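You operate a simulated robot arm through the tools that you are given. There is no shell and no other tool. Be economical: measure what you need, move in short steps, check, and stop when the job is done.

The job below is to be done with a simulated two-armed robot. You get a single attempt, and the scene is never put back.

JOB
Fetch the green labelled bottle and stand it on the bench marked ten. Put the catch cup in the tub. Turn the heat dial to 34 C. Take the blue labelled bottle and put it on the wash bench. Open the lid of the airing box. Any order will do. Set down upright: green labelled bottle, blue labelled bottle.

The check looks at the end state, three seconds after you hand in, the way a careful person would. Anything else that was tipped, shoved, dropped, spilled or broken makes it a failure. A push-on lid holds only when it is set on centred and level and pressed home; a screw cap is set on level and turned clockwise until tight.

ROBOT AND FRAMES
Two 7-joint arms with two-finger parallel grippers on one trunk, on a base that drives. Base frame: it is fixed to the floor where the robot stands at the start and does not move with it; the origin is under the middle of the robot, x ahead of it, y to its left, z up; the surface under the hand at the start is at about z = 750. Units: mm, rad, N and s.
The left shoulder is at the start at [50, 161, 1098], the right one opposite. With the tool pointing down near the work surface each hand reaches from about 180 to 680 mm from the robot's upright axis, wherever it stands, measured 20 degrees to its own side. Places, roughly: bench marked ten [-2300, 1500, 800]; blue labelled bottle [500, -250, 750]; catch cup (7x7x7 cm) [-1100, 100, 800]; green labelled bottle [500, 0, 750]; heat dial [-1300, 0, 800]; lid of the airing box [-1600, 300, 900]; tub [500, 500, 800]; wash bench [200, 1000, 800]. Payload 3.43 kg a hand.
The TCP of each hand is the grasp point between the finger pads, 30 mm short of the fingertips. In the tool frame z runs along the fingers and y along their closing line. The gripper opens to 94 mm. The fingers are 28 mm wide and 10 mm thick; the gripper's body (50 by 96 mm) begins 55 mm behind the TCP.
Orientation is told as [roll, pitch, yaw] about the base's x, y, z axes, in that order, counted from this pose: with the fingers straight down and closing along the base's y, the tool's x points along the base's -x, its y along +y and its z along -z.

CONTROLS
- The arms move only by the tool step_arm. It takes "left_targets", "right_targets" or both (then of equal length, played together; a hand with none holds still); each is text: rows parted by semicolons, each of 7 numbers parted by spaces: the shift along the tool's x, y, z in cm, then the turn, a rotation vector about the tool's x, y, z in rad, then the gripper command, from -1 (fully open) to 1 (shut), values between in proportion. In form: x y z wx wy wz gripper; .... A call has 1 to 8 rows; each row is the pose to reach, as a shift and turn from the pose commanded when the call began, along the tool's axes at that moment. A row lasts 0.2 s, in which the tool goes at most 50 mm and 0.15 rad; a call with a longer step from one row to the next is refused whole, and so is a gripper value outside its range. A pose out of reach is approached as far as the arm can. The call stops where the force on the tool passes 40 N (or 10 N more than at its start, if that is more) or the arm is blocked; 0.2 s more then pass. Each finger travels about 45 mm/s and halts on what it meets, pressing with about 35 N; the grip force reading is that of the motor and also rises with nothing between the fingers. The clock runs only during rows and for 0.2 s after the last one: add rows that repeat a pose to give the fingers time. The reply holds the time, the measured pose of the TCP, the force on the tool along the base axes, the opening and the grip force, in the units named above and with some noise, with the torque about the TCP (base axes, N m) and any sound that the robot's microphone picked up, and new pictures: "show" is both (left out), scene, wrist or none (wrist: the cameras of the hands that moved).
- Cameras (640 x 400 px; columns grow to the right, rows downward): "scene" is now at [124.6, 27.1, 1218.8]; the picture's right is [0.29, -0.96, 0.00], its down [-0.56, -0.17, -0.81] and it looks along [0.77, 0.23, -0.59] (base axes); focal length 214 px, centre (320, 200). "left" rides on the left gripper at [76, -14, -102] in its tool frame; the picture's right is [0.18, 0.98, 0.00], its down [-0.75, 0.14, -0.64] and it looks along [-0.63, 0.12, 0.77] (tool axes); focal length 243 px, centre (320, 200). "right" rides on the right gripper at [76, 14, -102] in its tool frame; the picture's right is [-0.18, 0.98, 0.00], its down [-0.75, -0.14, -0.64] and it looks along [-0.63, -0.12, 0.77] (tool axes); focal length 243 px, centre (320, 200). There is no depth. A picture from a camera that has moved, and an enlarged one, comes with that camera's place and axes in the base frame and with its lens.
- move_column(by): slides the trunk up (or, below 0, down) by that many mm; the arms and the scene camera ride with it, the base frame stays. It gives what a move gives, with no picture.
- roll_base(legs): drives the robot by 1 to 6 legs, each [ahead, left, turn to the left] in mm, mm and rad, along the robot's own axes; the way and the turn of a leg run together, so that a leg with both is an arc; at most 1500 mm and 3.142 rad a leg. The arms and the cameras ride along, it lands a little off, and it stops where it bumps. It gives what a move gives, and a new picture of the scene camera.
- aim_head(pan, tilt): turns the head with the scene camera to pan (to the left, within 1.396 rad either way) and tilt (down, from -0.506 to 1.204), counted from straight ahead of the robot. It gives what a move gives, and a new picture of the scene camera.
- zoom(camera, box): a new picture of the part [left, top, right, bottom] of that camera's present view, enlarged. It takes no simulated time.
- job_done(): hands the job in; it is judged then, once.

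Work in short steps. Places have to be worked out from the pictures, the camera data and where the tool is seen: move nearer, look again, correct. Check each grasp and each placing, and mend what went wrong. You have 165 turns and 260 pictures in all, those below and enlarged ones among them. Open the grippers and draw the arms clear of the work before you hand the job in, unless the task says otherwise; then end with one line.

The tools are called by a JSON object that holds its "method" and its "body". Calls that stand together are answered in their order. step_arm: Moves the arms, as the interface text tells. Its arguments: {"type":"object","properties":{"left_targets":{"type":"string"},"right_targets":{"type":"string"},"show":{"type":"string","enum":["both","scene","wrist","none"]}},"required":[]} The other tools are called the same way: move_column (by) slides the trunk up or down; roll_base (legs) drives the base; aim_head (pan, tilt) turns the head that bears the scene camera; zoom (camera, box) takes an enlarged picture of a part of a camera's view; job_done () hands the job in.

At the start:

```text
clock: 0.0
left_position: [422.9, 292.1, 1036.1]
left_tcp_rot: [0.0, -0.001, 0.0]
left_ft_force: [0.4, -0.4, 1.0]
left_wrist_torque: [-0.03, -0.01, 0.01]
left_finger_gap: 93.8
left_grip_force: 0.2
right_position: [445.8, -109.7, 1039.8]
right_tcp_rot: [0.0, 0.001, -0.001]
right_ft_force: [-1.0, -0.1, -0.7]
right_wrist_torque: [0.02, -0.02, -0.01]
right_finger_gap: 94.5
right_grip_force: 0.1
trunk travel left (down, up): [-125.0, 142.0]
robot x, y, heading: [-1.9, 0.8, -0.002]
head pan, tilt: [0.293, 0.632]
```

scene: 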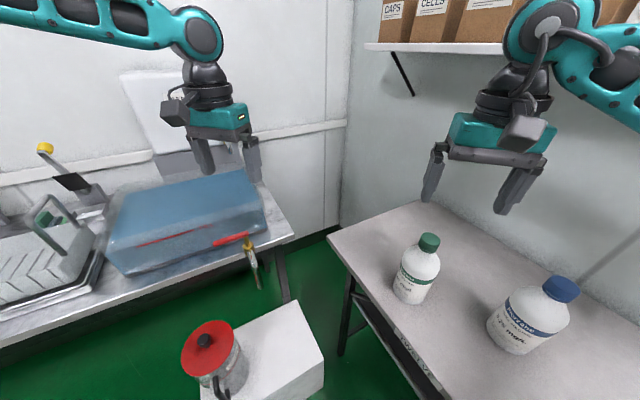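
right: 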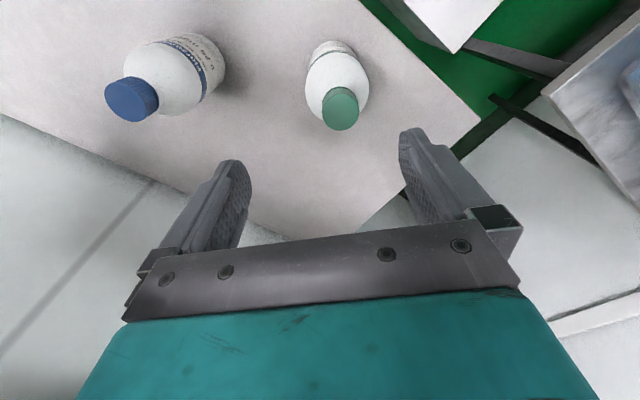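
left: 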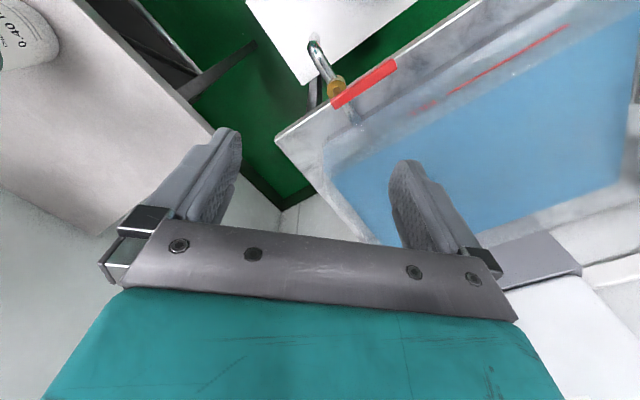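

I'll first look around with the head to see the benches and the tub.

{"method": "aim_head", "body": {"pan": 1.2, "tilt": 0.6}}

{"method": "zoom", "body": {"camera": "scene", "box": [320, 100, 640, 300]}}

{"method": "aim_head", "body": {"pan": -0.3, "tilt": 0.7}}

```text
clock: 1.2
left_position: [423.2, 293.1, 1036.6]
left_tcp_rot: [0.001, 0.0, 0.0]
left_ft_force: [-0.2, -0.8, 0.0]
left_wrist_torque: [0.02, 0.0, 0.02]
left_finger_gap: 94.1
left_grip_force: 0.1
right_position: [445.9, -108.1, 1040.6]
right_tcp_rot: [0.001, 0.002, -0.001]
right_ft_force: [0.2, 0.5, 0.2]
right_wrist_torque: [0.02, 0.03, 0.04]
right_finger_gap: 93.9
right_grip_force: 0.1
trunk travel left (down, up): [-125.0, 142.0]
robot x, y, heading: [-2.3, -3.6, -0.0]
head pan, tilt: [1.201, 0.6]
camera scene: at [72.9, 84.2, 1221.5], right [0.93, -0.36, 0.0], down [-0.2, -0.53, -0.83], along [0.3, 0.77, -0.56], focal length 214 px, centre (320, 200)
```

scene: 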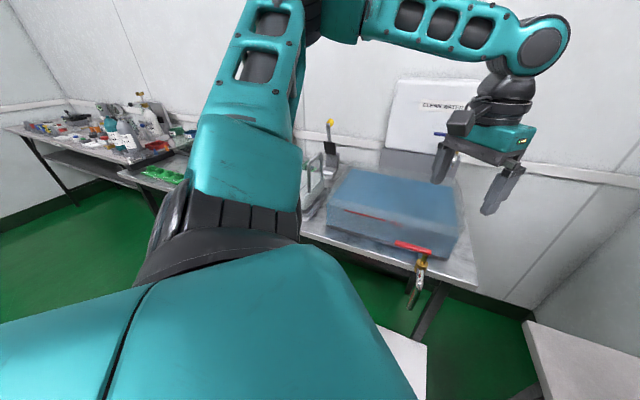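

```text
2.00 times, centred on (480, 200) of scene
camera zoom: at [72.9, 84.2, 1221.5], right [0.93, -0.36, 0.0], down [-0.2, -0.53, -0.83], along [0.3, 0.77, -0.56], focal length 429 px, centre (0, 200)
```

zoom: 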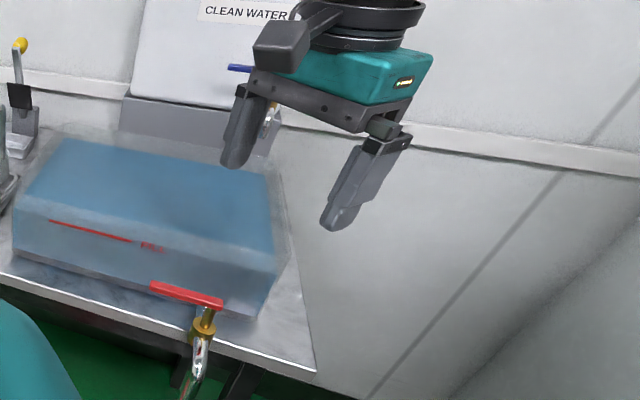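

```text
clock: 2.8
left_position: [423.8, 294.4, 1036.7]
left_tcp_rot: [0.001, -0.001, 0.002]
left_ft_force: [0.7, 0.3, 0.4]
left_wrist_torque: [-0.01, 0.02, 0.03]
left_finger_gap: 94.1
left_grip_force: 0.1
right_position: [445.3, -109.4, 1040.8]
right_tcp_rot: [0.002, -0.001, 0.0]
right_ft_force: [0.0, -0.5, -0.3]
right_wrist_torque: [0.02, 0.03, 0.01]
right_finger_gap: 93.9
right_grip_force: 0.0
trunk travel left (down, up): [-125.0, 142.0]
robot x, y, heading: [2.8, -1.0, -0.001]
head pan, tilt: [-0.3, 0.7]
camera scene: at [122.1, -23.3, 1212.9], right [-0.3, -0.96, 0.0], down [-0.62, 0.19, -0.76], along [0.73, -0.23, -0.64], focal length 214 px, centre (320, 200)
```

scene: 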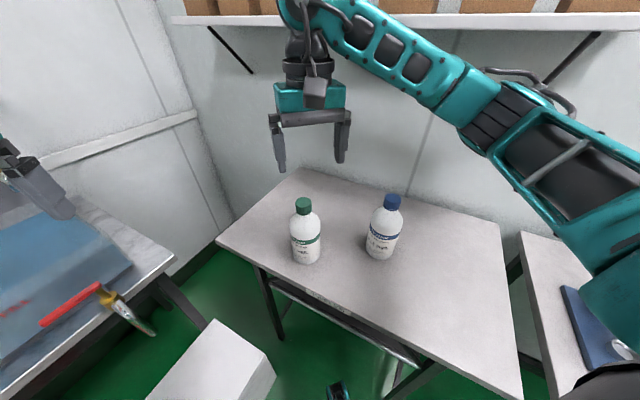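

The bottles stand at about [410,-270] (blue) and [440,-90] (green). I zoom to measure them.

{"method": "zoom", "body": {"camera": "scene", "box": [240, 160, 480, 310]}}

{"method": "zoom", "body": {"camera": "right", "box": [80, 20, 400, 220]}}

```text
2.67 times, centred on (360, 235) of scene
camera zoom: at [122.1, -23.3, 1212.9], right [-0.3, -0.96, 0.0], down [-0.62, 0.19, -0.76], along [0.73, -0.23, -0.64], focal length 572 px, centre (213, 107)
```

zoom: 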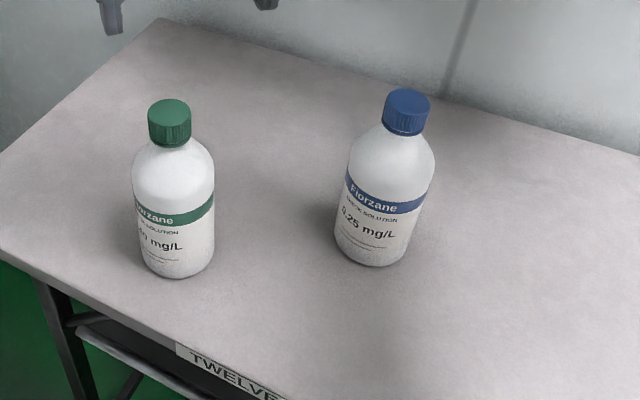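

```text
2.00 times, centred on (240, 120) of right
camera zoom: at [368.9, -95.3, 1141.8], right [0.18, 0.98, 0.0], down [0.75, -0.14, 0.64], along [0.63, -0.12, -0.77], focal length 485 px, centre (480, 360)
```

zoom: 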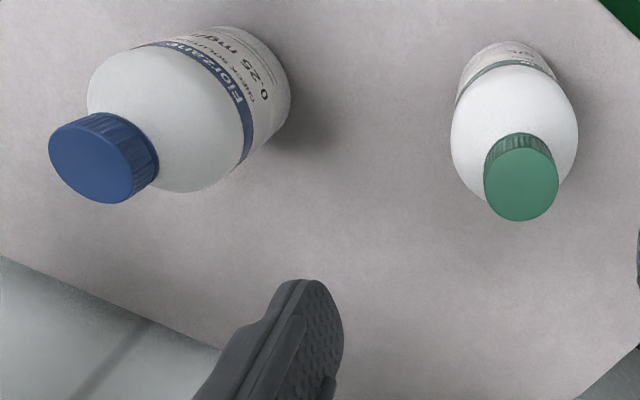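

Bottle caps triangulate to green top ≈ [445,-92,939] (31 mm wide) and blue top ≈ [405,-270,931] (36 mm wide). I'll grip caps from above; right hand first moves over the blue one.

{"method": "step_arm", "body": {"right_targets": "1 -4 0 0 0 0 -1; 2 -8 0 0 0 0 -1; 3 -12 0 0 0 0 -1; 4 -16.1 0 0 0 0 -1; 4 -16.1 3 0 0 0 -1;4 -16.1 6 0 0 0 -1"}}

```text
clock: 4.2
left_position: [421.0, 293.4, 1037.1]
left_tcp_rot: [-0.002, -0.001, 0.0]
left_ft_force: [-0.3, 0.6, -0.6]
left_wrist_torque: [0.0, 0.02, -0.04]
left_finger_gap: 94.0
left_grip_force: 0.1
right_position: [405.6, -270.3, 980.6]
right_tcp_rot: [0.0, 0.002, -0.001]
right_ft_force: [-0.4, 0.2, -0.9]
right_wrist_torque: [0.02, 0.02, 0.02]
right_finger_gap: 94.0
right_grip_force: 0.1
trunk travel left (down, up): [-125.0, 142.0]
robot x, y, heading: [1.2, 3.6, 0.003]
head pan, tilt: [-0.3, 0.7]
camera scene: at [122.1, -23.5, 1212.9], right [-0.3, -0.96, 0.0], down [-0.62, 0.19, -0.76], along [0.73, -0.23, -0.64], focal length 214 px, centre (320, 200)
camera right: at [328.1, -255.8, 1081.8], right [0.18, 0.98, 0.0], down [0.75, -0.14, 0.64], along [0.63, -0.12, -0.77], focal length 243 px, centre (320, 200)
```

scene: 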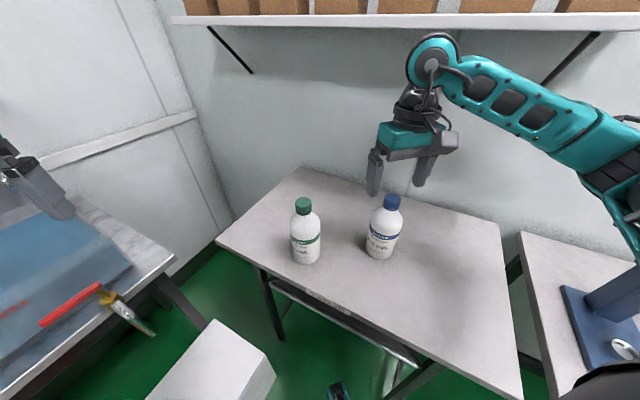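
right: 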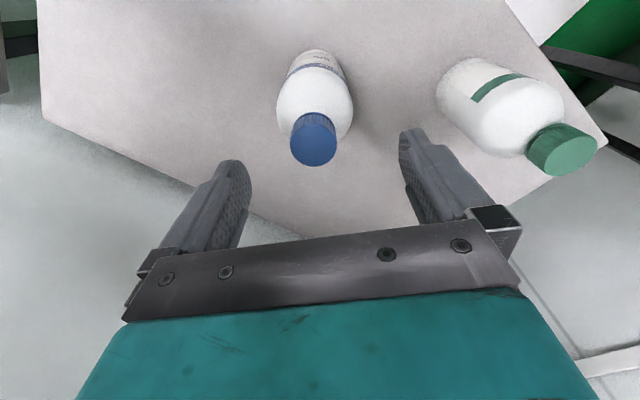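

Cap reads at ≈[403,-274,931] from this view. I descend so the lower pads span the cap, then close.

{"method": "step_arm", "body": {"right_targets": "0.2 -0.4 2.5 0 0 0 -1; 0.2 -0.4 4.6 0 0 0 -1; 0.2 -0.4 4.6 0 0 0 1; 0.2 -0.4 4.6 0 0 0 1; 0.2 -0.4 4.6 0 0 0 1; 0.2 -0.4 4.6 0 0 0 1; 0.2 -0.4 4.6 0 0 0 1"}}

```text
clock: 5.8
left_position: [422.5, 293.2, 1035.6]
left_tcp_rot: [0.0, 0.0, 0.0]
left_ft_force: [0.3, -0.4, -0.6]
left_wrist_torque: [0.0, 0.02, 0.03]
left_finger_gap: 94.0
left_grip_force: 0.0
right_position: [402.9, -273.2, 933.9]
right_tcp_rot: [0.001, 0.0, -0.001]
right_ft_force: [0.5, -1.7, -0.5]
right_wrist_torque: [-0.04, -0.02, -0.01]
right_finger_gap: 31.3
right_grip_force: 34.6
trunk travel left (down, up): [-125.0, 142.0]
robot x, y, heading: [1.6, -1.9, 0.001]
head pan, tilt: [-0.3, 0.7]
camera scene: at [122.0, -23.4, 1212.9], right [-0.3, -0.96, 0.0], down [-0.62, 0.19, -0.76], along [0.73, -0.23, -0.64], focal length 214 px, centre (320, 200)
camera right: at [326.3, -259.4, 1036.1], right [0.18, 0.98, 0.0], down [0.75, -0.14, 0.64], along [0.63, -0.12, -0.77], focal length 243 px, centre (320, 200)
```

scene: 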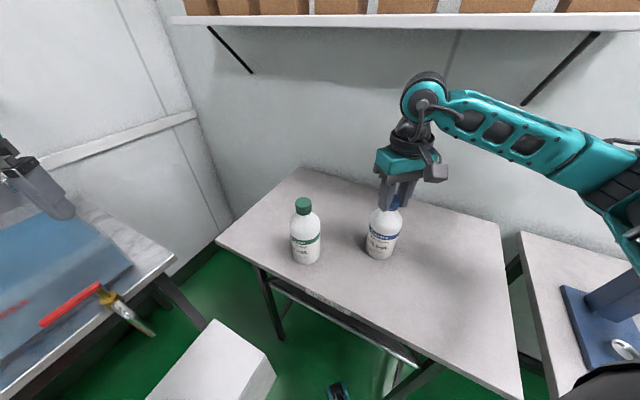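
right: 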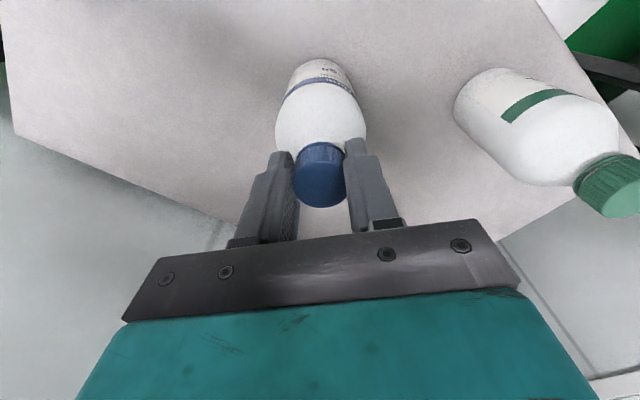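

Gripped cap (31 mm). Lift and check that it hangs.

{"method": "step_arm", "body": {"right_targets": "0 0 -1 0 0 0 1; 0 0 -4 0 0 0 1; 0 0 -8 0 0 0 1; 0 0 -10 0 0 0 1; 0 0 -10 0 0 0 1"}}

```text
clock: 7.0
left_position: [422.8, 293.3, 1036.2]
left_tcp_rot: [0.0, 0.0, 0.001]
left_ft_force: [0.0, 0.6, -0.6]
left_wrist_torque: [-0.02, -0.03, 0.01]
left_finger_gap: 94.0
left_grip_force: 0.0
right_position: [404.6, -274.7, 1031.7]
right_tcp_rot: [0.0, -0.001, 0.001]
right_ft_force: [-0.1, 0.3, -5.3]
right_wrist_torque: [0.0, 0.07, -0.01]
right_finger_gap: 31.2
right_grip_force: 34.9
trunk travel left (down, up): [-125.0, 142.0]
robot x, y, heading: [-1.3, -2.3, 0.002]
head pan, tilt: [-0.3, 0.7]
camera scene: at [122.4, -23.6, 1212.8], right [-0.3, -0.96, 0.0], down [-0.62, 0.19, -0.76], along [0.73, -0.23, -0.64], focal length 214 px, centre (320, 200)
camera right: at [328.0, -260.3, 1135.0], right [0.18, 0.98, 0.0], down [0.75, -0.14, 0.64], along [0.63, -0.12, -0.77], focal length 243 px, centre (320, 200)
```

scene: 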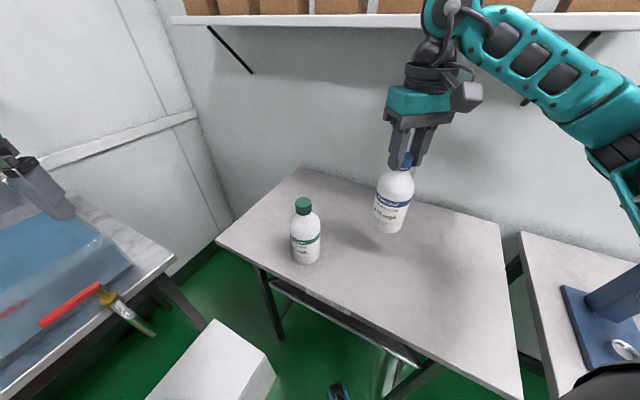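
right: 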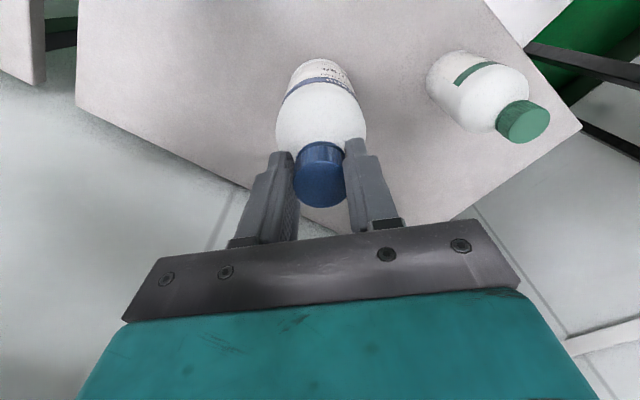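

Blue bottle held (~5 N). Now the left hand moves over the green bottle.

{"method": "step_arm", "body": {"left_targets": "-0.3 -4.9 0 0 0 0 -1; -0.6 -9.7 0 0 0 0 -1; -0.9 -14.6 0 0 0 0 -1; -1.2 -19.4 0 0 0 0 -1; -1.5 -24.2 0 0 0 0 -1; -1.8 -29 0 0 0 0 -1; -2 -33.8 0 0 0 0 -1; -2.2 -38.5 0 0 0 0 -1"}}

```text
clock: 8.8
left_position: [413.6, 106.5, 1030.3]
left_tcp_rot: [0.0, -0.001, 0.001]
left_ft_force: [0.7, 0.6, -0.6]
left_wrist_torque: [-0.01, 0.01, 0.0]
left_finger_gap: 94.3
left_grip_force: 0.0
left hand out of reach, approached as far as the arm can: row 4, 5, 6, 7, 8
right_position: [404.8, -275.2, 1033.4]
right_tcp_rot: [0.001, 0.001, -0.001]
right_ft_force: [0.5, 0.1, -5.8]
right_wrist_torque: [-0.01, 0.03, 0.01]
right_finger_gap: 31.3
right_grip_force: 34.7
trunk travel left (down, up): [-125.0, 142.0]
robot x, y, heading: [1.7, 0.6, 0.004]
head pan, tilt: [-0.3, 0.7]
camera scene: at [122.3, -23.5, 1212.8], right [-0.3, -0.96, 0.0], down [-0.62, 0.19, -0.76], along [0.73, -0.23, -0.64], focal length 214 px, centre (320, 200)
camera left: at [335.6, 92.8, 1132.8], right [-0.18, 0.98, 0.0], down [0.75, 0.14, 0.64], along [0.63, 0.12, -0.77], focal length 243 px, centre (320, 200)
```

scene: 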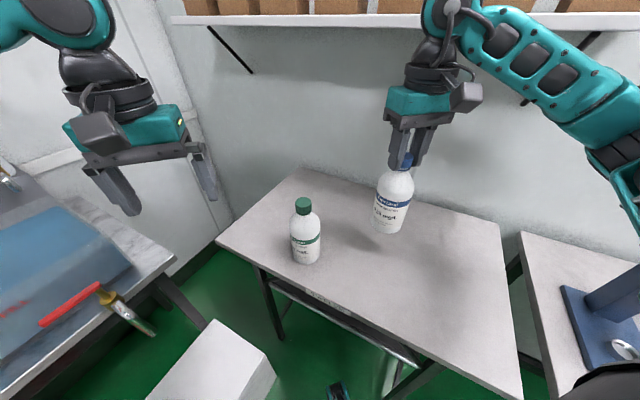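
left: 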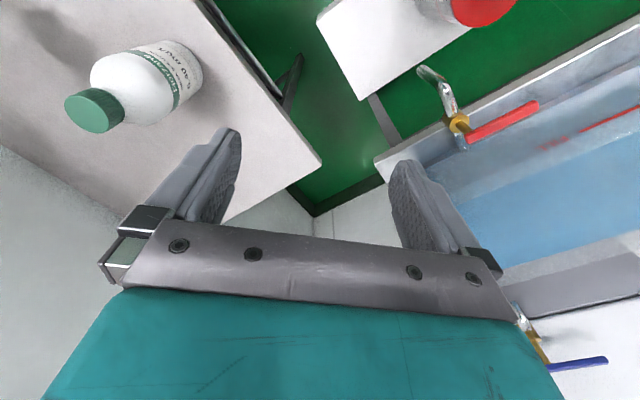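

Left can't reach across, so I'll handle one bottle at a time with the right hand. I retract the left, raise the blue bottle and then back up and turn left to see the wash bench.

{"method": "step_arm", "body": {"left_targets": "0 4 0 0 0 0 -1; 1 8 0 0 0 0 -1; 3 12 0 0 0 0 -1; 5 16 0 0 0 0 -1; 7 18 0 0 0 0 -1", "right_targets": "0 0 -3 0 0 0 1; 1 0 -6 0 0 0 1; 3 0 -9 0 0 0 1; 5 1 -11 0 0 0 1; 7 2 -12 0 0 0 1", "show": "none"}}

{"method": "roll_base", "body": {"legs": [[-200, 0, 0], [0, 0, 0.9]]}}

{"method": "aim_head", "body": {"pan": 0.0, "tilt": 0.5}}

```text
clock: 10.0
left_position: [344.7, 281.6, 1035.7]
left_tcp_rot: [-0.001, 0.0, -0.002]
left_ft_force: [-0.4, -0.7, 0.6]
left_wrist_torque: [0.0, -0.01, -0.03]
left_finger_gap: 94.0
left_grip_force: 0.0
right_position: [332.5, -254.3, 1156.2]
right_tcp_rot: [0.001, 0.001, 0.001]
right_ft_force: [0.9, 0.1, -4.8]
right_wrist_torque: [-0.03, 0.02, -0.01]
right_finger_gap: 30.8
right_grip_force: 35.1
trunk travel left (down, up): [-125.0, 142.0]
robot x, y, heading: [-1.6, 1.0, -0.003]
head pan, tilt: [-0.3, 0.7]
```

```text
clock: 13.9
left_position: [-206.6, 446.3, 1034.7]
left_tcp_rot: [0.001, 0.001, 0.903]
left_ft_force: [0.1, -0.4, 0.3]
left_wrist_torque: [0.0, 0.0, 0.03]
left_finger_gap: 94.2
left_grip_force: 0.2
right_position: [205.3, 105.5, 1155.0]
right_tcp_rot: [0.0, 0.0, 0.902]
right_ft_force: [-0.4, -1.0, -4.2]
right_wrist_torque: [-0.06, 0.01, 0.01]
right_finger_gap: 31.3
right_grip_force: 35.2
trunk travel left (down, up): [-125.0, 142.0]
robot x, y, heading: [-202.0, 0.9, 0.905]
head pan, tilt: [-0.3, 0.7]
camera scene: at [-105.2, 81.6, 1212.8], right [0.57, -0.82, 0.0], down [-0.53, -0.37, -0.76], along [0.63, 0.43, -0.64], focal length 214 px, centre (320, 200)
```

scene: 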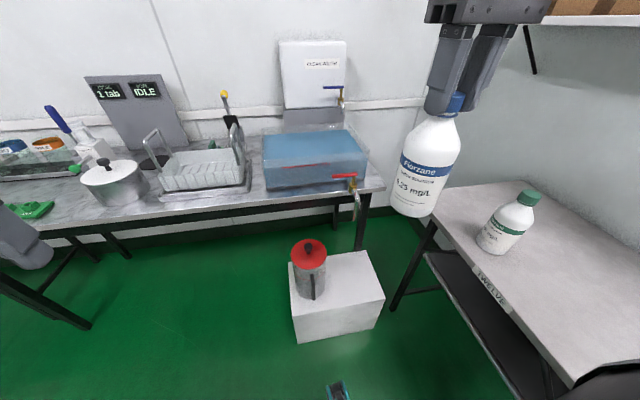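

```text
clock: 14.7
left_position: [-208.4, 446.0, 1034.4]
left_tcp_rot: [0.0, 0.0, 0.903]
left_ft_force: [-0.6, 0.0, 0.0]
left_wrist_torque: [-0.03, -0.03, -0.01]
left_finger_gap: 94.1
left_grip_force: 0.0
right_position: [204.6, 104.9, 1154.4]
right_tcp_rot: [0.002, 0.002, 0.902]
right_ft_force: [0.4, -0.1, -4.9]
right_wrist_torque: [-0.04, 0.01, -0.02]
right_finger_gap: 31.0
right_grip_force: 35.0
trunk travel left (down, up): [-125.0, 142.0]
robot x, y, heading: [-200.0, 0.6, 0.903]
head pan, tilt: [0.0, 0.499]
camera scene: at [-118.7, 104.8, 1230.5], right [0.78, -0.62, 0.0], down [-0.3, -0.38, -0.88], along [0.54, 0.69, -0.48], focal length 214 px, centre (320, 200)
```

scene: 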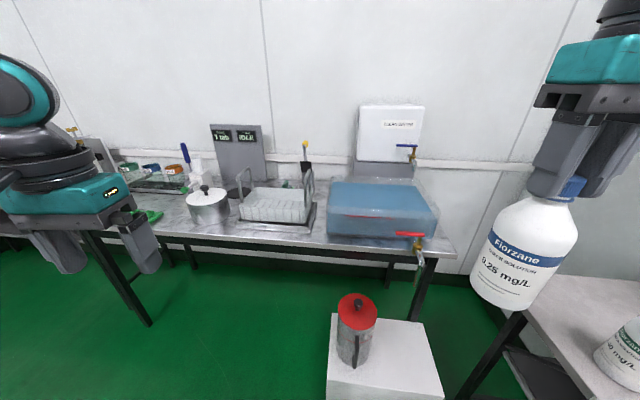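

Zooming in on the bench contents and labels.

{"method": "zoom", "body": {"camera": "scene", "box": [140, 90, 460, 290]}}

{"method": "aim_head", "body": {"pan": 0.7, "tilt": 0.5}}

{"method": "aim_head", "body": {"pan": 1.39, "tilt": 0.4}}

```text
2.00 times, centred on (300, 190) of scene
camera zoom: at [-118.7, 104.8, 1230.5], right [0.78, -0.62, 0.0], down [-0.3, -0.38, -0.88], along [0.54, 0.69, -0.48], focal length 429 px, centre (360, 220)
```

zoom: 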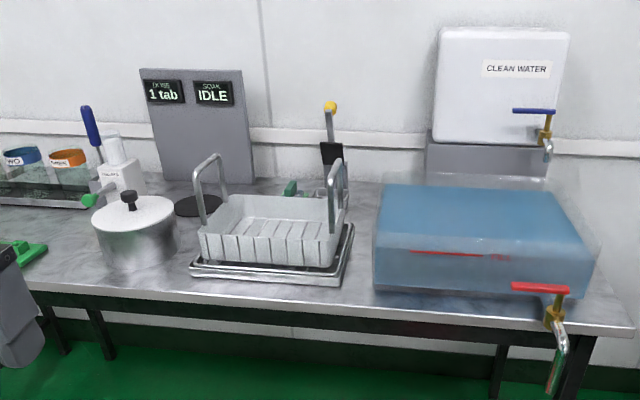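

```text
clock: 15.8
left_position: [-208.3, 445.8, 1033.9]
left_tcp_rot: [-0.001, 0.0, 0.902]
left_ft_force: [-0.6, 0.1, -0.8]
left_wrist_torque: [0.02, 0.01, 0.04]
left_finger_gap: 94.1
left_grip_force: 0.0
right_position: [205.6, 104.9, 1155.9]
right_tcp_rot: [-0.001, 0.0, 0.902]
right_ft_force: [-0.1, 0.0, -4.7]
right_wrist_torque: [0.01, 0.0, 0.03]
right_finger_gap: 31.1
right_grip_force: 34.6
trunk travel left (down, up): [-125.0, 142.0]
robot x, y, heading: [-203.0, 0.9, 0.906]
head pan, tilt: [0.7, 0.499]
camera scene: at [-178.0, 124.3, 1230.6], right [1.0, 0.03, 0.0], down [0.01, -0.48, -0.88], along [-0.03, 0.88, -0.48], focal length 214 px, centre (320, 200)
```

scene: 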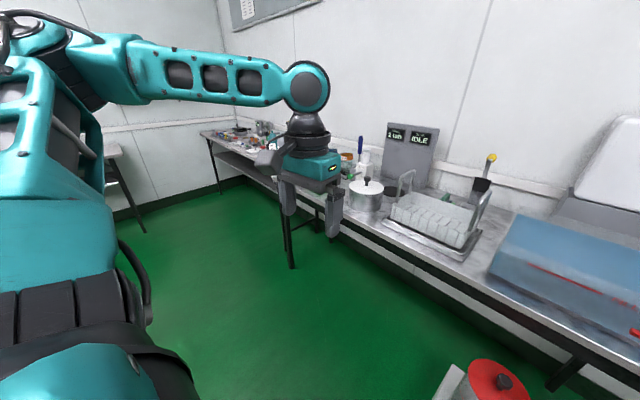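

```text
clock: 16.9
left_position: [-206.9, 446.2, 1035.4]
left_tcp_rot: [0.001, 0.002, 0.902]
left_ft_force: [0.1, 0.0, -0.3]
left_wrist_torque: [0.0, -0.02, 0.03]
left_finger_gap: 94.2
left_grip_force: 0.0
right_position: [205.0, 105.9, 1155.2]
right_tcp_rot: [0.001, 0.001, 0.902]
right_ft_force: [-0.2, 0.7, -4.4]
right_wrist_torque: [-0.04, 0.03, -0.02]
right_finger_gap: 31.4
right_grip_force: 34.9
trunk travel left (down, up): [-125.0, 142.0]
robot x, y, heading: [-200.0, 3.9, 0.9]
head pan, tilt: [1.389, 0.4]
camera scene: at [-236.2, 103.0, 1239.7], right [0.75, 0.66, 0.0], down [0.26, -0.29, -0.92], along [-0.61, 0.69, -0.39], focal length 214 px, centre (320, 200)
```

scene: 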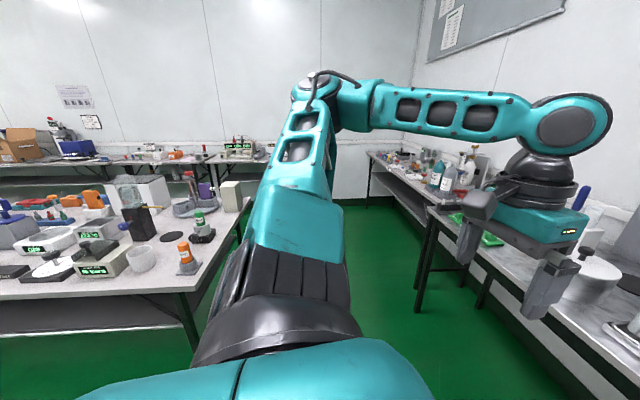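

The wash bench is the marble one at left; its front edge runs along x+y≈690. There is free space left of the pot, around [-130,1000]. I drive along the bench toward it.

{"method": "roll_base", "body": {"legs": [[150, 600, 0.0]]}}

{"method": "aim_head", "body": {"pan": -0.15, "tilt": 0.75}}

```text
clock: 22.6
left_position: [-587.2, 932.9, 1033.9]
left_tcp_rot: [0.0, 0.0, 0.905]
left_ft_force: [0.2, -0.2, 0.1]
left_wrist_torque: [-0.04, -0.01, 0.01]
left_finger_gap: 94.0
left_grip_force: 0.2
right_position: [-173.3, 592.0, 1155.6]
right_tcp_rot: [-0.001, -0.002, 0.904]
right_ft_force: [-0.9, 1.0, -4.6]
right_wrist_torque: [0.01, 0.03, -0.02]
right_finger_gap: 31.2
right_grip_force: 35.3
trunk travel left (down, up): [-125.0, 142.0]
robot x, y, heading: [-575.5, 485.5, 0.911]
head pan, tilt: [1.389, 0.4]
camera scene: at [-614.9, 589.7, 1239.7], right [0.75, 0.66, 0.0], down [0.26, -0.29, -0.92], along [-0.61, 0.69, -0.39], focal length 214 px, centre (320, 200)
```

scene: 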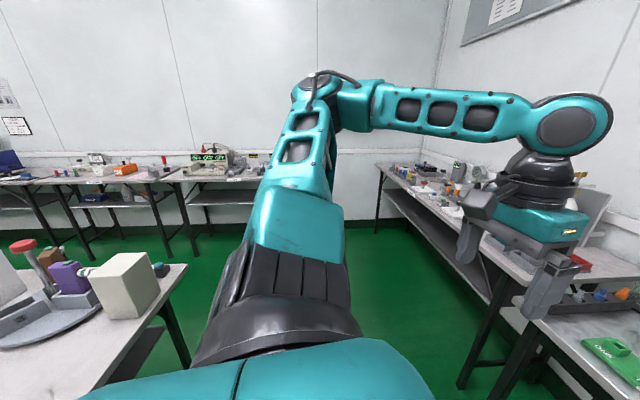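

```text
clock: 24.2
left_position: [-587.7, 932.5, 1034.4]
left_tcp_rot: [0.001, 0.0, 0.906]
left_ft_force: [0.0, 0.1, 0.0]
left_wrist_torque: [0.02, 0.01, -0.04]
left_finger_gap: 94.1
left_grip_force: 0.0
right_position: [-173.2, 592.1, 1154.9]
right_tcp_rot: [0.0, -0.001, 0.905]
right_ft_force: [-0.1, 0.0, -5.3]
right_wrist_torque: [-0.02, 0.03, 0.02]
right_finger_gap: 31.4
right_grip_force: 34.5
trunk travel left (down, up): [-125.0, 142.0]
robot x, y, heading: [-581.6, 485.4, 0.901]
head pan, tilt: [-0.15, 0.75]
camera scene: at [-493.2, 577.0, 1208.6], right [0.69, -0.73, 0.0], down [-0.5, -0.47, -0.73], along [0.53, 0.5, -0.68], focal length 214 px, centre (320, 200)
```

scene: 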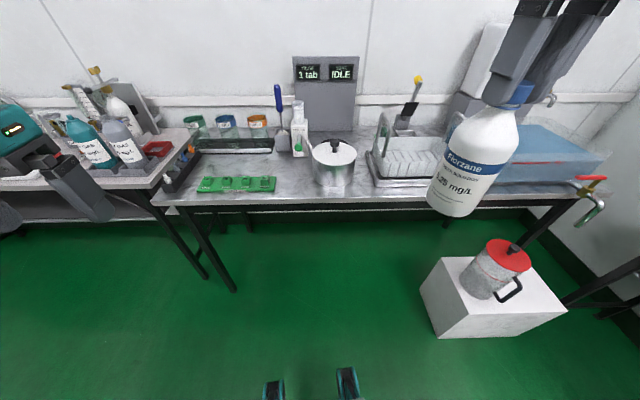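

Looking closer at the gap between the green tray and the pot.

{"method": "zoom", "body": {"camera": "scene", "box": [180, 80, 420, 230]}}

```text
2.67 times, centred on (300, 155) of scene
camera zoom: at [-493.2, 577.0, 1208.6], right [0.69, -0.73, 0.0], down [-0.5, -0.47, -0.73], along [0.53, 0.5, -0.68], focal length 572 px, centre (373, 320)
```

zoom: 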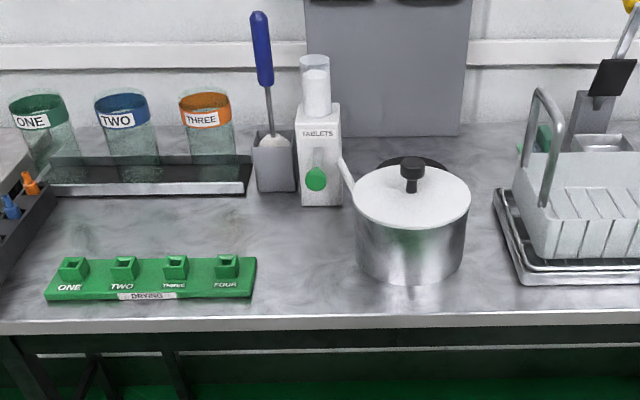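

Bench surface works out near z≈757; target spot ≈[-106,1071]. I roll 190 ahead and turn left so the right hand can reach it.

{"method": "roll_base", "body": {"legs": [[190, 0, 0], [0, 0, 0.28]]}}

{"method": "aim_head", "body": {"pan": -0.35, "tilt": 0.8}}

```text
clock: 26.7
left_position: [-592.6, 1064.1, 1034.6]
left_tcp_rot: [0.001, 0.0, 1.189]
left_ft_force: [0.1, 0.0, 1.0]
left_wrist_torque: [0.02, 0.02, -0.01]
left_finger_gap: 94.1
left_grip_force: 0.0
right_position: [-100.4, 850.8, 1155.2]
right_tcp_rot: [-0.001, 0.001, 1.186]
right_ft_force: [0.9, -0.2, -4.8]
right_wrist_torque: [0.01, -0.03, 0.03]
right_finger_gap: 31.0
right_grip_force: 35.1
trunk travel left (down, up): [-125.0, 142.0]
robot x, y, heading: [-459.9, 639.4, 1.182]
head pan, tilt: [-0.15, 0.75]
camera scene: at [-402.5, 748.0, 1208.6], right [0.86, -0.51, 0.0], down [-0.35, -0.59, -0.73], along [0.37, 0.63, -0.68], focal length 214 px, centre (320, 200)
```

scene: 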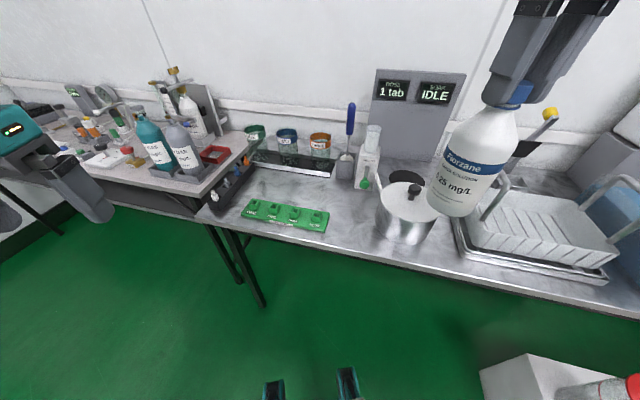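

```text
clock: 27.4
left_position: [-591.7, 1063.2, 1034.8]
left_tcp_rot: [0.001, 0.0, 1.188]
left_ft_force: [-0.2, 0.1, -0.1]
left_wrist_torque: [-0.02, 0.0, -0.01]
left_finger_gap: 94.0
left_grip_force: 0.1
right_position: [-99.2, 851.7, 1155.8]
right_tcp_rot: [0.002, 0.002, 1.187]
right_ft_force: [-0.3, -0.6, -4.9]
right_wrist_torque: [-0.05, 0.0, 0.01]
right_finger_gap: 31.2
right_grip_force: 34.7
trunk travel left (down, up): [-125.0, 142.0]
robot x, y, heading: [-456.3, 638.6, 1.189]
head pan, tilt: [-0.351, 0.799]
camera scene: at [-390.4, 736.5, 1204.6], right [0.74, -0.67, 0.0], down [-0.48, -0.53, -0.7], along [0.47, 0.52, -0.72], focal length 214 px, centre (320, 200)
```

scene: 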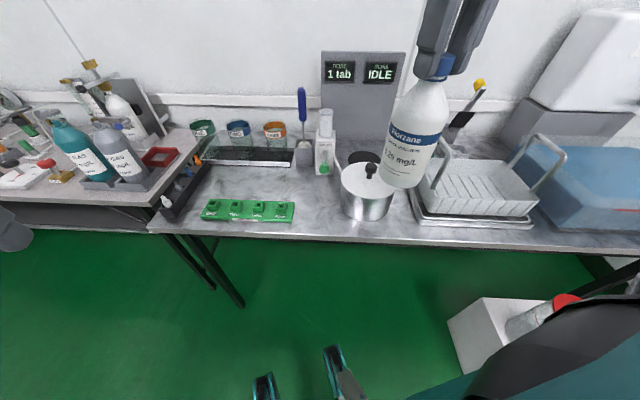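

I shift the bottle over [-110,1058] and lower partway.

{"method": "step_arm", "body": {"right_targets": "-3.8 1.8 0 0 0 0 1; -7.6 3.6 0 0 0 0 1; -11.4 5.3 0 0 0 0 1; -15.2 7.1 0 0 0 0 1; -18.7 8.7 0 0 0 0 1; -18.7 8.7 4 0 0 0 1; -18.7 8.7 8 0 0 0 1; -18.7 8.7 12 0 0 0 1"}}

```text
clock: 29.2
left_position: [-591.6, 1064.0, 1034.7]
left_tcp_rot: [0.001, 0.0, 1.187]
left_ft_force: [0.4, 0.0, 0.0]
left_wrist_torque: [-0.02, -0.01, -0.01]
left_finger_gap: 94.0
left_grip_force: 0.0
right_position: [-107.7, 1058.5, 1034.4]
right_tcp_rot: [-0.002, 0.002, 1.185]
right_ft_force: [0.2, 0.7, -4.6]
right_wrist_torque: [-0.08, 0.05, -0.03]
right_finger_gap: 31.2
right_grip_force: 34.4
trunk travel left (down, up): [-125.0, 142.0]
robot x, y, heading: [-458.9, 636.4, 1.188]
head pan, tilt: [-0.351, 0.799]
camera scene: at [-390.1, 736.8, 1204.5], right [0.74, -0.67, 0.0], down [-0.48, -0.53, -0.7], along [0.47, 0.52, -0.72], focal length 214 px, centre (320, 200)
camera right: at [-150.7, 993.9, 1136.3], right [-0.84, 0.54, 0.0], down [0.41, 0.65, 0.64], along [0.35, 0.54, -0.77], focal length 243 px, centre (320, 200)
```

scene: 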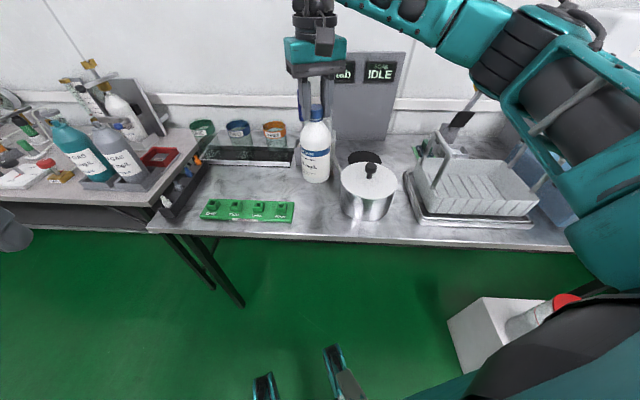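
right: 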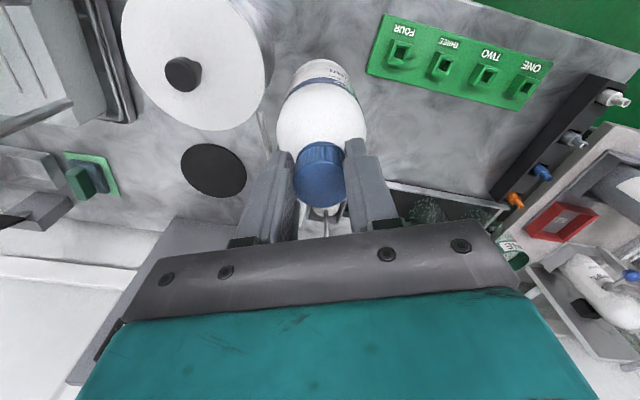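

Clear of pot, tray and dispenser. I nudge 10 mm away from the pot's handle and lower nearly to the bench.

{"method": "step_arm", "body": {"right_targets": "0 1 2 0 0 0 1; 0 1 5 0 0 0 1; 0 1 7.5 0 0 0 1; 0 1 8.2 0 0 0 1; 0 1 8.7 0 0 0 1; 0 1 9.2 0 0 0 1; 0 1 9.7 0 0 0 1"}}

```text
clock: 30.9
left_position: [-591.9, 1063.7, 1034.7]
left_tcp_rot: [0.001, 0.0, 1.186]
left_ft_force: [0.5, 0.3, -0.9]
left_wrist_torque: [-0.02, 0.02, -0.03]
left_finger_gap: 94.2
left_grip_force: 0.0
right_position: [-120.6, 1061.6, 937.6]
right_tcp_rot: [0.001, 0.001, 1.186]
right_ft_force: [0.1, -0.2, -4.5]
right_wrist_torque: [-0.04, -0.01, 0.02]
right_finger_gap: 31.4
right_grip_force: 35.4
trunk travel left (down, up): [-125.0, 142.0]
robot x, y, heading: [-461.7, 639.9, 1.19]
head pan, tilt: [-0.351, 0.799]
camera scene: at [-390.4, 736.6, 1204.6], right [0.74, -0.67, 0.0], down [-0.48, -0.53, -0.7], along [0.47, 0.52, -0.72], focal length 214 px, centre (320, 200)
camera right: at [-162.1, 996.0, 1039.6], right [-0.84, 0.54, 0.0], down [0.41, 0.65, 0.64], along [0.35, 0.54, -0.77], focal length 243 px, centre (320, 200)
```

scene: 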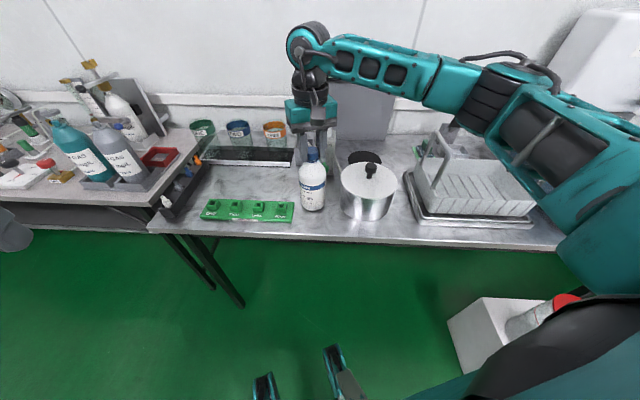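
right: 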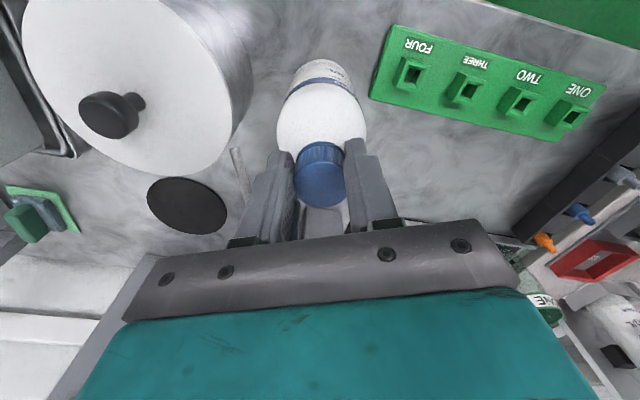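

Not yet in contact; lower in 3 mm steps.

{"method": "step_arm", "body": {"right_targets": "0 0 0.3 0 0 0 1; 0 0 0.6 0 0 0 1; 0 0 0.6 0 0 0 1", "show": "none"}}

```text
clock: 31.6
left_position: [-593.5, 1062.9, 1035.4]
left_tcp_rot: [-0.001, -0.003, 1.187]
left_ft_force: [-0.8, -0.4, -1.3]
left_wrist_torque: [-0.01, 0.0, 0.02]
left_finger_gap: 94.1
left_grip_force: 0.1
right_position: [-120.6, 1061.4, 934.5]
right_tcp_rot: [0.001, -0.004, 1.189]
right_ft_force: [1.0, 0.4, 10.4]
right_wrist_torque: [0.0, -0.01, -0.01]
right_finger_gap: 31.2
right_grip_force: 35.2
trunk travel left (down, up): [-125.0, 142.0]
robot x, y, heading: [-461.5, 636.0, 1.189]
head pan, tilt: [-0.351, 0.799]
```

Contact (bench at z≈750). Relax and open the fingers only partly, to keep clear of the pot handle, then rise.

{"method": "step_arm", "body": {"right_targets": "0 0 -0.2 0 0 0 1; 0 0 -0.2 0 0 0 0.2; 0 0 -0.2 0 0 0 -0.1; 0 0 -0.2 0 0 0 -0.1"}}

{"method": "step_arm", "body": {"right_targets": "0 0 -3 0 0 0 -0.1; 0 0 -7 0 0 0 -0.1; 0 0 -12 0 0 0 -0.1; 4 0 -16 0 0 0 -0.1; 8 0 -17 0 0 0 -1; 12.5 -1 -17 0 0 0 -1; 17 -2 -17 0 0 0 -1"}}

```text
clock: 32.6
left_position: [-591.5, 1063.1, 1034.8]
left_tcp_rot: [-0.002, 0.001, 1.188]
left_ft_force: [0.9, -0.3, -0.6]
left_wrist_torque: [0.02, 0.0, 0.02]
left_finger_gap: 94.1
left_grip_force: 0.1
right_position: [-118.5, 1060.4, 934.7]
right_tcp_rot: [0.0, 0.001, 1.187]
right_ft_force: [1.0, 0.5, 0.9]
right_wrist_torque: [0.01, -0.01, 0.0]
right_finger_gap: 51.9
right_grip_force: 0.1
trunk travel left (down, up): [-125.0, 142.0]
robot x, y, heading: [-459.1, 637.6, 1.19]
head pan, tilt: [-0.351, 0.799]
camera scene: at [-390.7, 736.3, 1204.6], right [0.74, -0.67, 0.0], down [-0.48, -0.53, -0.7], along [0.47, 0.52, -0.72], focal length 214 px, centre (320, 200)
camera right: at [-162.4, 995.3, 1036.1], right [-0.84, 0.54, 0.0], down [0.41, 0.65, 0.64], along [0.35, 0.54, -0.77], focal length 243 px, centre (320, 200)
```

scene: 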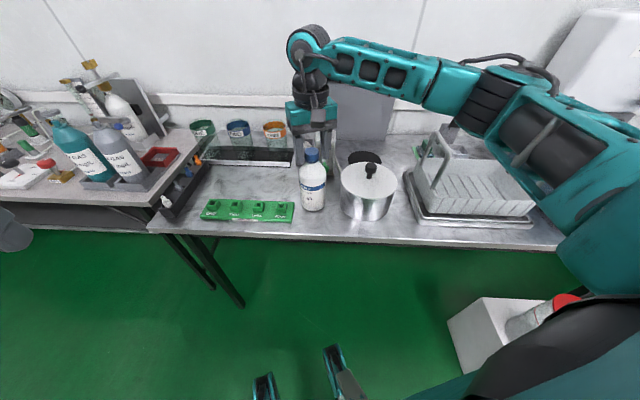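
right: 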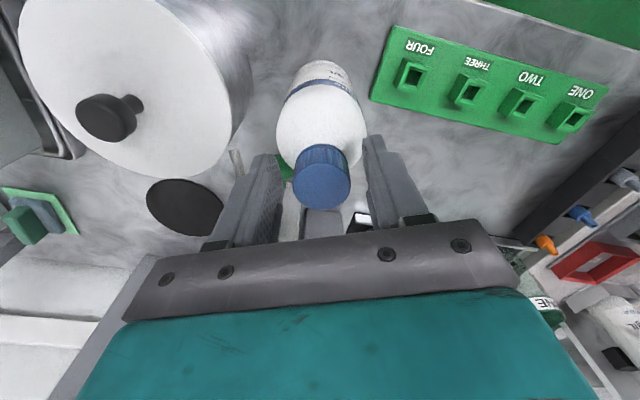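

```text
refused: row 4 steps farther than a row can; nothing moved
```

The bottle stands alone. Rise and retract.

{"method": "step_arm", "body": {"right_targets": "0 0 -3 0 0 0 -0.1; 0 0 -7 0 0 0 -0.1; 0 0 -12 0 0 0 -0.1; 3 0 -15 0 0 0 -0.1; 7.5 0 -16 0 0 0 -1; 12 -1 -16 0 0 0 -1; 16 -2 -16 0 0 0 -1; 19 -2 -16 0 0 0 -1"}}

```text
clock: 34.5
left_position: [-592.1, 1062.6, 1034.4]
left_tcp_rot: [0.001, 0.001, 1.187]
left_ft_force: [0.4, -0.1, -0.2]
left_wrist_torque: [-0.01, -0.03, 0.01]
left_finger_gap: 93.9
left_grip_force: 0.1
right_position: [-170.9, 875.8, 1093.6]
right_tcp_rot: [0.0, 0.002, 1.186]
right_ft_force: [0.2, 0.8, -0.5]
right_wrist_torque: [0.01, -0.02, -0.02]
right_finger_gap: 93.9
right_grip_force: 0.1
trunk travel left (down, up): [-125.0, 142.0]
robot x, y, heading: [-459.4, 635.6, 1.184]
head pan, tilt: [-0.351, 0.799]
camera scene: at [-390.7, 736.1, 1204.7], right [0.74, -0.67, 0.0], down [-0.48, -0.53, -0.7], along [0.47, 0.52, -0.72], focal length 214 px, centre (320, 200)
camera right: at [-212.7, 810.9, 1196.2], right [-0.84, 0.54, 0.0], down [0.41, 0.65, 0.64], along [0.35, 0.54, -0.77], focal length 243 px, centre (320, 200)
```

scene: 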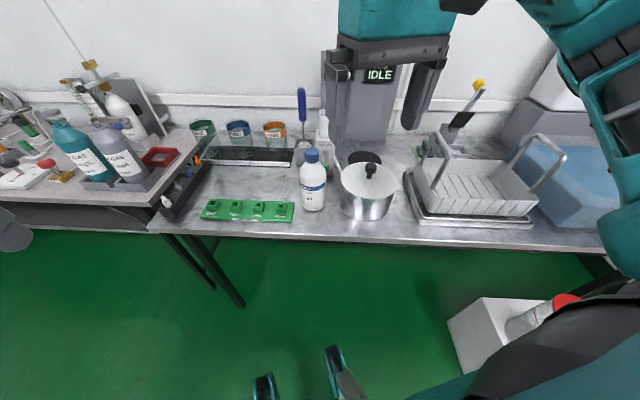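
right: 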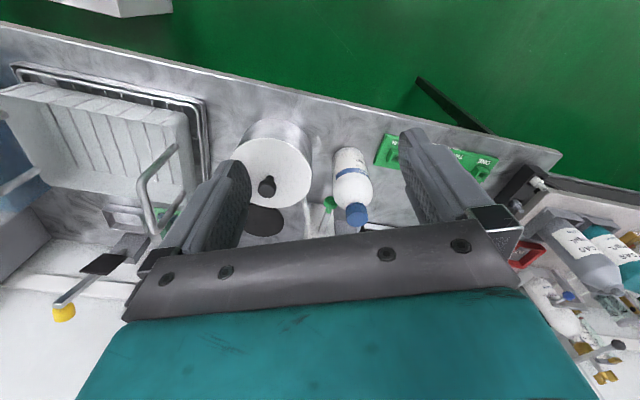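

Blue bottle stands upright on the wash bench. I drive back to the start spot for the green bottle.

{"method": "roll_base", "body": {"legs": [[0, 0, -0.285], [-340, -600, 0], [0, 0, -0.9], [200, 0, 0]]}}

{"method": "aim_head", "body": {"pan": -0.1, "tilt": 0.7}}

```text
clock: 44.8
left_position: [359.7, 278.3, 1033.9]
left_tcp_rot: [-0.001, -0.001, 0.0]
left_ft_force: [0.0, -0.6, -1.1]
left_wrist_torque: [0.01, 0.02, 0.02]
left_finger_gap: 93.9
left_grip_force: 0.0
right_position: [345.2, -182.2, 1093.7]
right_tcp_rot: [-0.001, 0.001, -0.001]
right_ft_force: [-0.2, -0.3, -0.1]
right_wrist_torque: [0.02, -0.04, 0.0]
right_finger_gap: 93.9
right_grip_force: 0.0
trunk travel left (down, up): [-125.0, 142.0]
robot x, y, heading: [15.0, -4.2, 0.004]
head pan, tilt: [-0.351, 0.799]
camera scene: at [130.8, -29.5, 1204.5], right [-0.34, -0.94, 0.0], down [-0.67, 0.25, -0.7], along [0.65, -0.24, -0.72], focal length 214 px, centre (320, 200)
```

scene: 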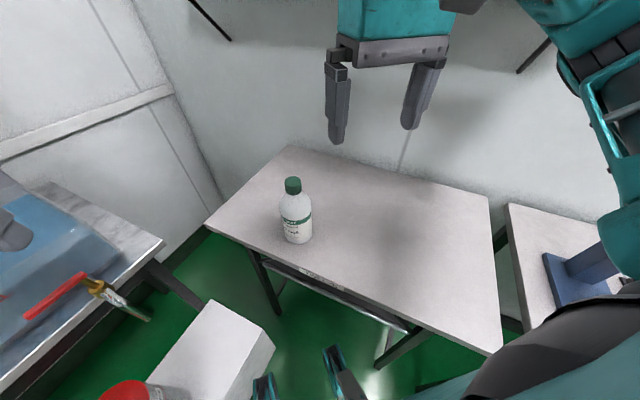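

```text
clock: 45.5
left_position: [360.0, 277.3, 1035.2]
left_tcp_rot: [0.0, -0.001, 0.0]
left_ft_force: [0.0, -0.2, -0.9]
left_wrist_torque: [-0.02, 0.0, -0.03]
left_finger_gap: 94.2
left_grip_force: 0.0
right_position: [343.2, -183.0, 1094.0]
right_tcp_rot: [-0.001, 0.001, 0.0]
right_ft_force: [0.6, 0.1, -0.6]
right_wrist_torque: [0.0, 0.05, -0.02]
right_finger_gap: 94.0
right_grip_force: 0.0
trunk travel left (down, up): [-125.0, 142.0]
robot x, y, heading: [10.1, -3.1, 0.0]
head pan, tilt: [-0.099, 0.7]
camera scene: at [139.1, -10.2, 1212.8], right [-0.1, -0.99, 0.0], down [-0.64, 0.06, -0.76], along [0.76, -0.08, -0.64], focal length 214 px, centre (320, 200)
```

scene: 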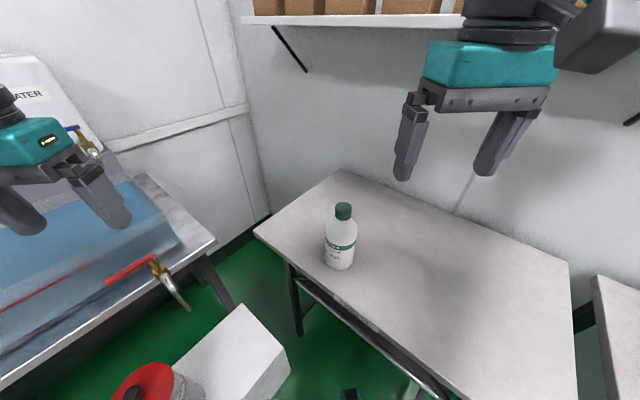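

Green cap still at ≈[443,-90,939]. Right hand goes over it.

{"method": "step_arm", "body": {"right_targets": "-3.4 3 0 0 0 0 -1; -6.8 6 0 0 0 0 -1; -10.1 9.1 0 0 0 0 -1; -10.1 9.1 4 0 0 0 -1; -10.1 9.1 8 0 0 0 -1; -10.1 9.1 10 0 0 0 -1"}}

```text
clock: 47.0
left_position: [360.9, 277.4, 1034.6]
left_tcp_rot: [0.001, 0.0, -0.001]
left_ft_force: [-0.1, 0.7, 0.4]
left_wrist_torque: [-0.03, -0.02, -0.01]
left_finger_gap: 94.2
left_grip_force: 0.1
right_position: [446.2, -92.4, 995.9]
right_tcp_rot: [0.0, 0.0, 0.0]
right_ft_force: [0.6, -0.1, -0.2]
right_wrist_torque: [-0.01, 0.04, 0.03]
right_finger_gap: 94.2
right_grip_force: 0.0
trunk travel left (down, up): [-125.0, 142.0]
robot x, y, heading: [11.8, -3.7, -0.001]
head pan, tilt: [-0.099, 0.7]
camera scene: at [139.2, -10.2, 1212.9], right [-0.1, -0.99, 0.0], down [-0.64, 0.06, -0.76], along [0.76, -0.08, -0.64], focal length 214 px, centre (320, 200)
camera right: at [369.0, -79.0, 1096.6], right [0.18, 0.98, 0.0], down [0.75, -0.14, 0.64], along [0.63, -0.12, -0.77], focal length 243 px, centre (320, 200)
```

scene: 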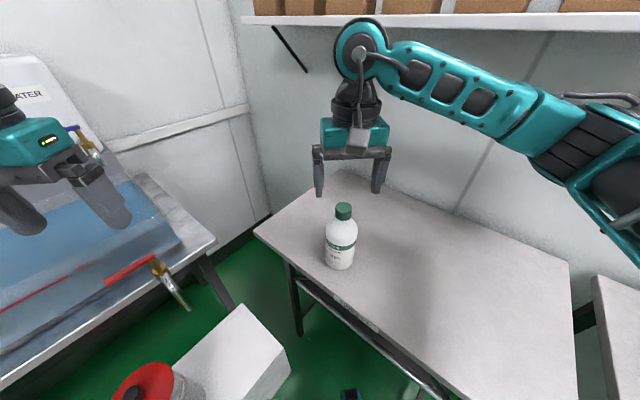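
right: 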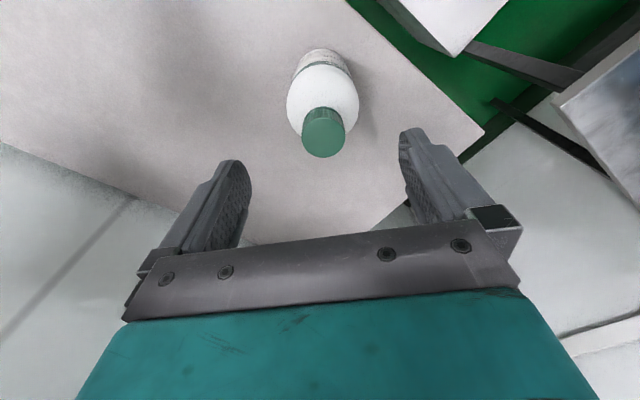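

Aligned. Descend and close.

{"method": "step_arm", "body": {"right_targets": "0 0 3 0 0 0 -1; 0 0 6 0 0 0 -1; 0 0 6 0 0 0 1; 0 0 6 0 0 0 1; 0 0 6 0 0 0 1; 0 0 6 0 0 0 1; 0 0 6 0 0 0 1; 0 0 6 0 0 0 1"}}

{"method": "step_arm", "body": {"right_targets": "0 0 -2 0 0 0 1; 0 0 -6 0 0 0 1; 2 0 -10 0 0 0 1; 5 -2 -14 0 0 0 1; 8 -4 -17 0 0 0 1; 11 -6 -20 0 0 0 1; 11 -6 -20 0 0 0 1"}}

```text
clock: 48.8
left_position: [359.8, 277.5, 1035.3]
left_tcp_rot: [0.0, 0.0, -0.001]
left_ft_force: [0.3, -0.3, 0.8]
left_wrist_torque: [0.0, -0.07, -0.01]
left_finger_gap: 93.9
left_grip_force: 0.1
right_position: [444.2, -91.8, 935.2]
right_tcp_rot: [0.001, -0.001, 0.002]
right_ft_force: [0.5, -0.3, -0.8]
right_wrist_torque: [-0.02, 0.0, 0.0]
right_finger_gap: 31.5
right_grip_force: 34.9
trunk travel left (down, up): [-125.0, 142.0]
robot x, y, heading: [11.0, -0.9, -0.003]
head pan, tilt: [-0.099, 0.7]
camera scene: at [139.1, -10.2, 1212.9], right [-0.1, -0.99, 0.0], down [-0.64, 0.06, -0.76], along [0.76, -0.08, -0.64], focal length 214 px, centre (320, 200)
camera right: at [368.0, -77.3, 1037.2], right [0.18, 0.98, 0.0], down [0.75, -0.14, 0.64], along [0.63, -0.12, -0.77], focal length 243 px, centre (320, 200)
```

scene: 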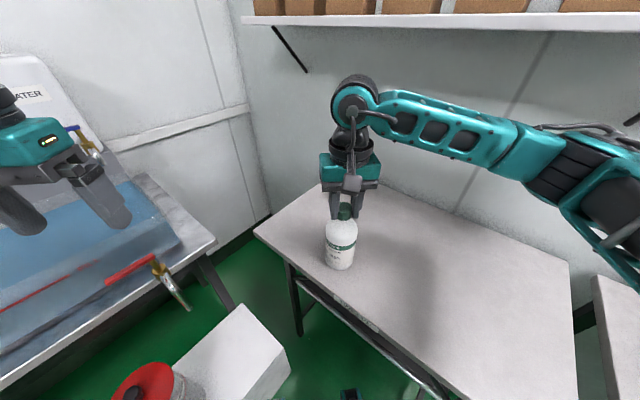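
right: 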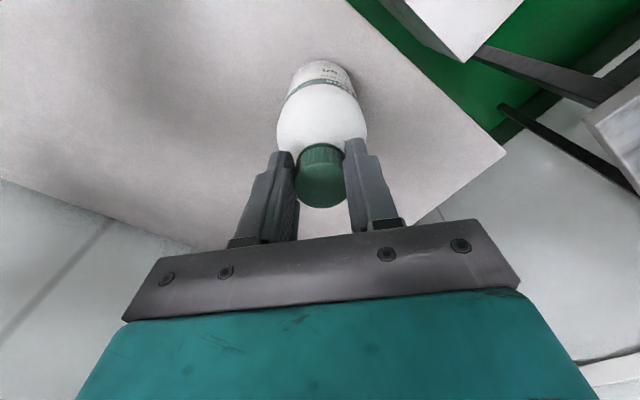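

```text
refused: row 4 steps farther than a row can; nothing moved
```

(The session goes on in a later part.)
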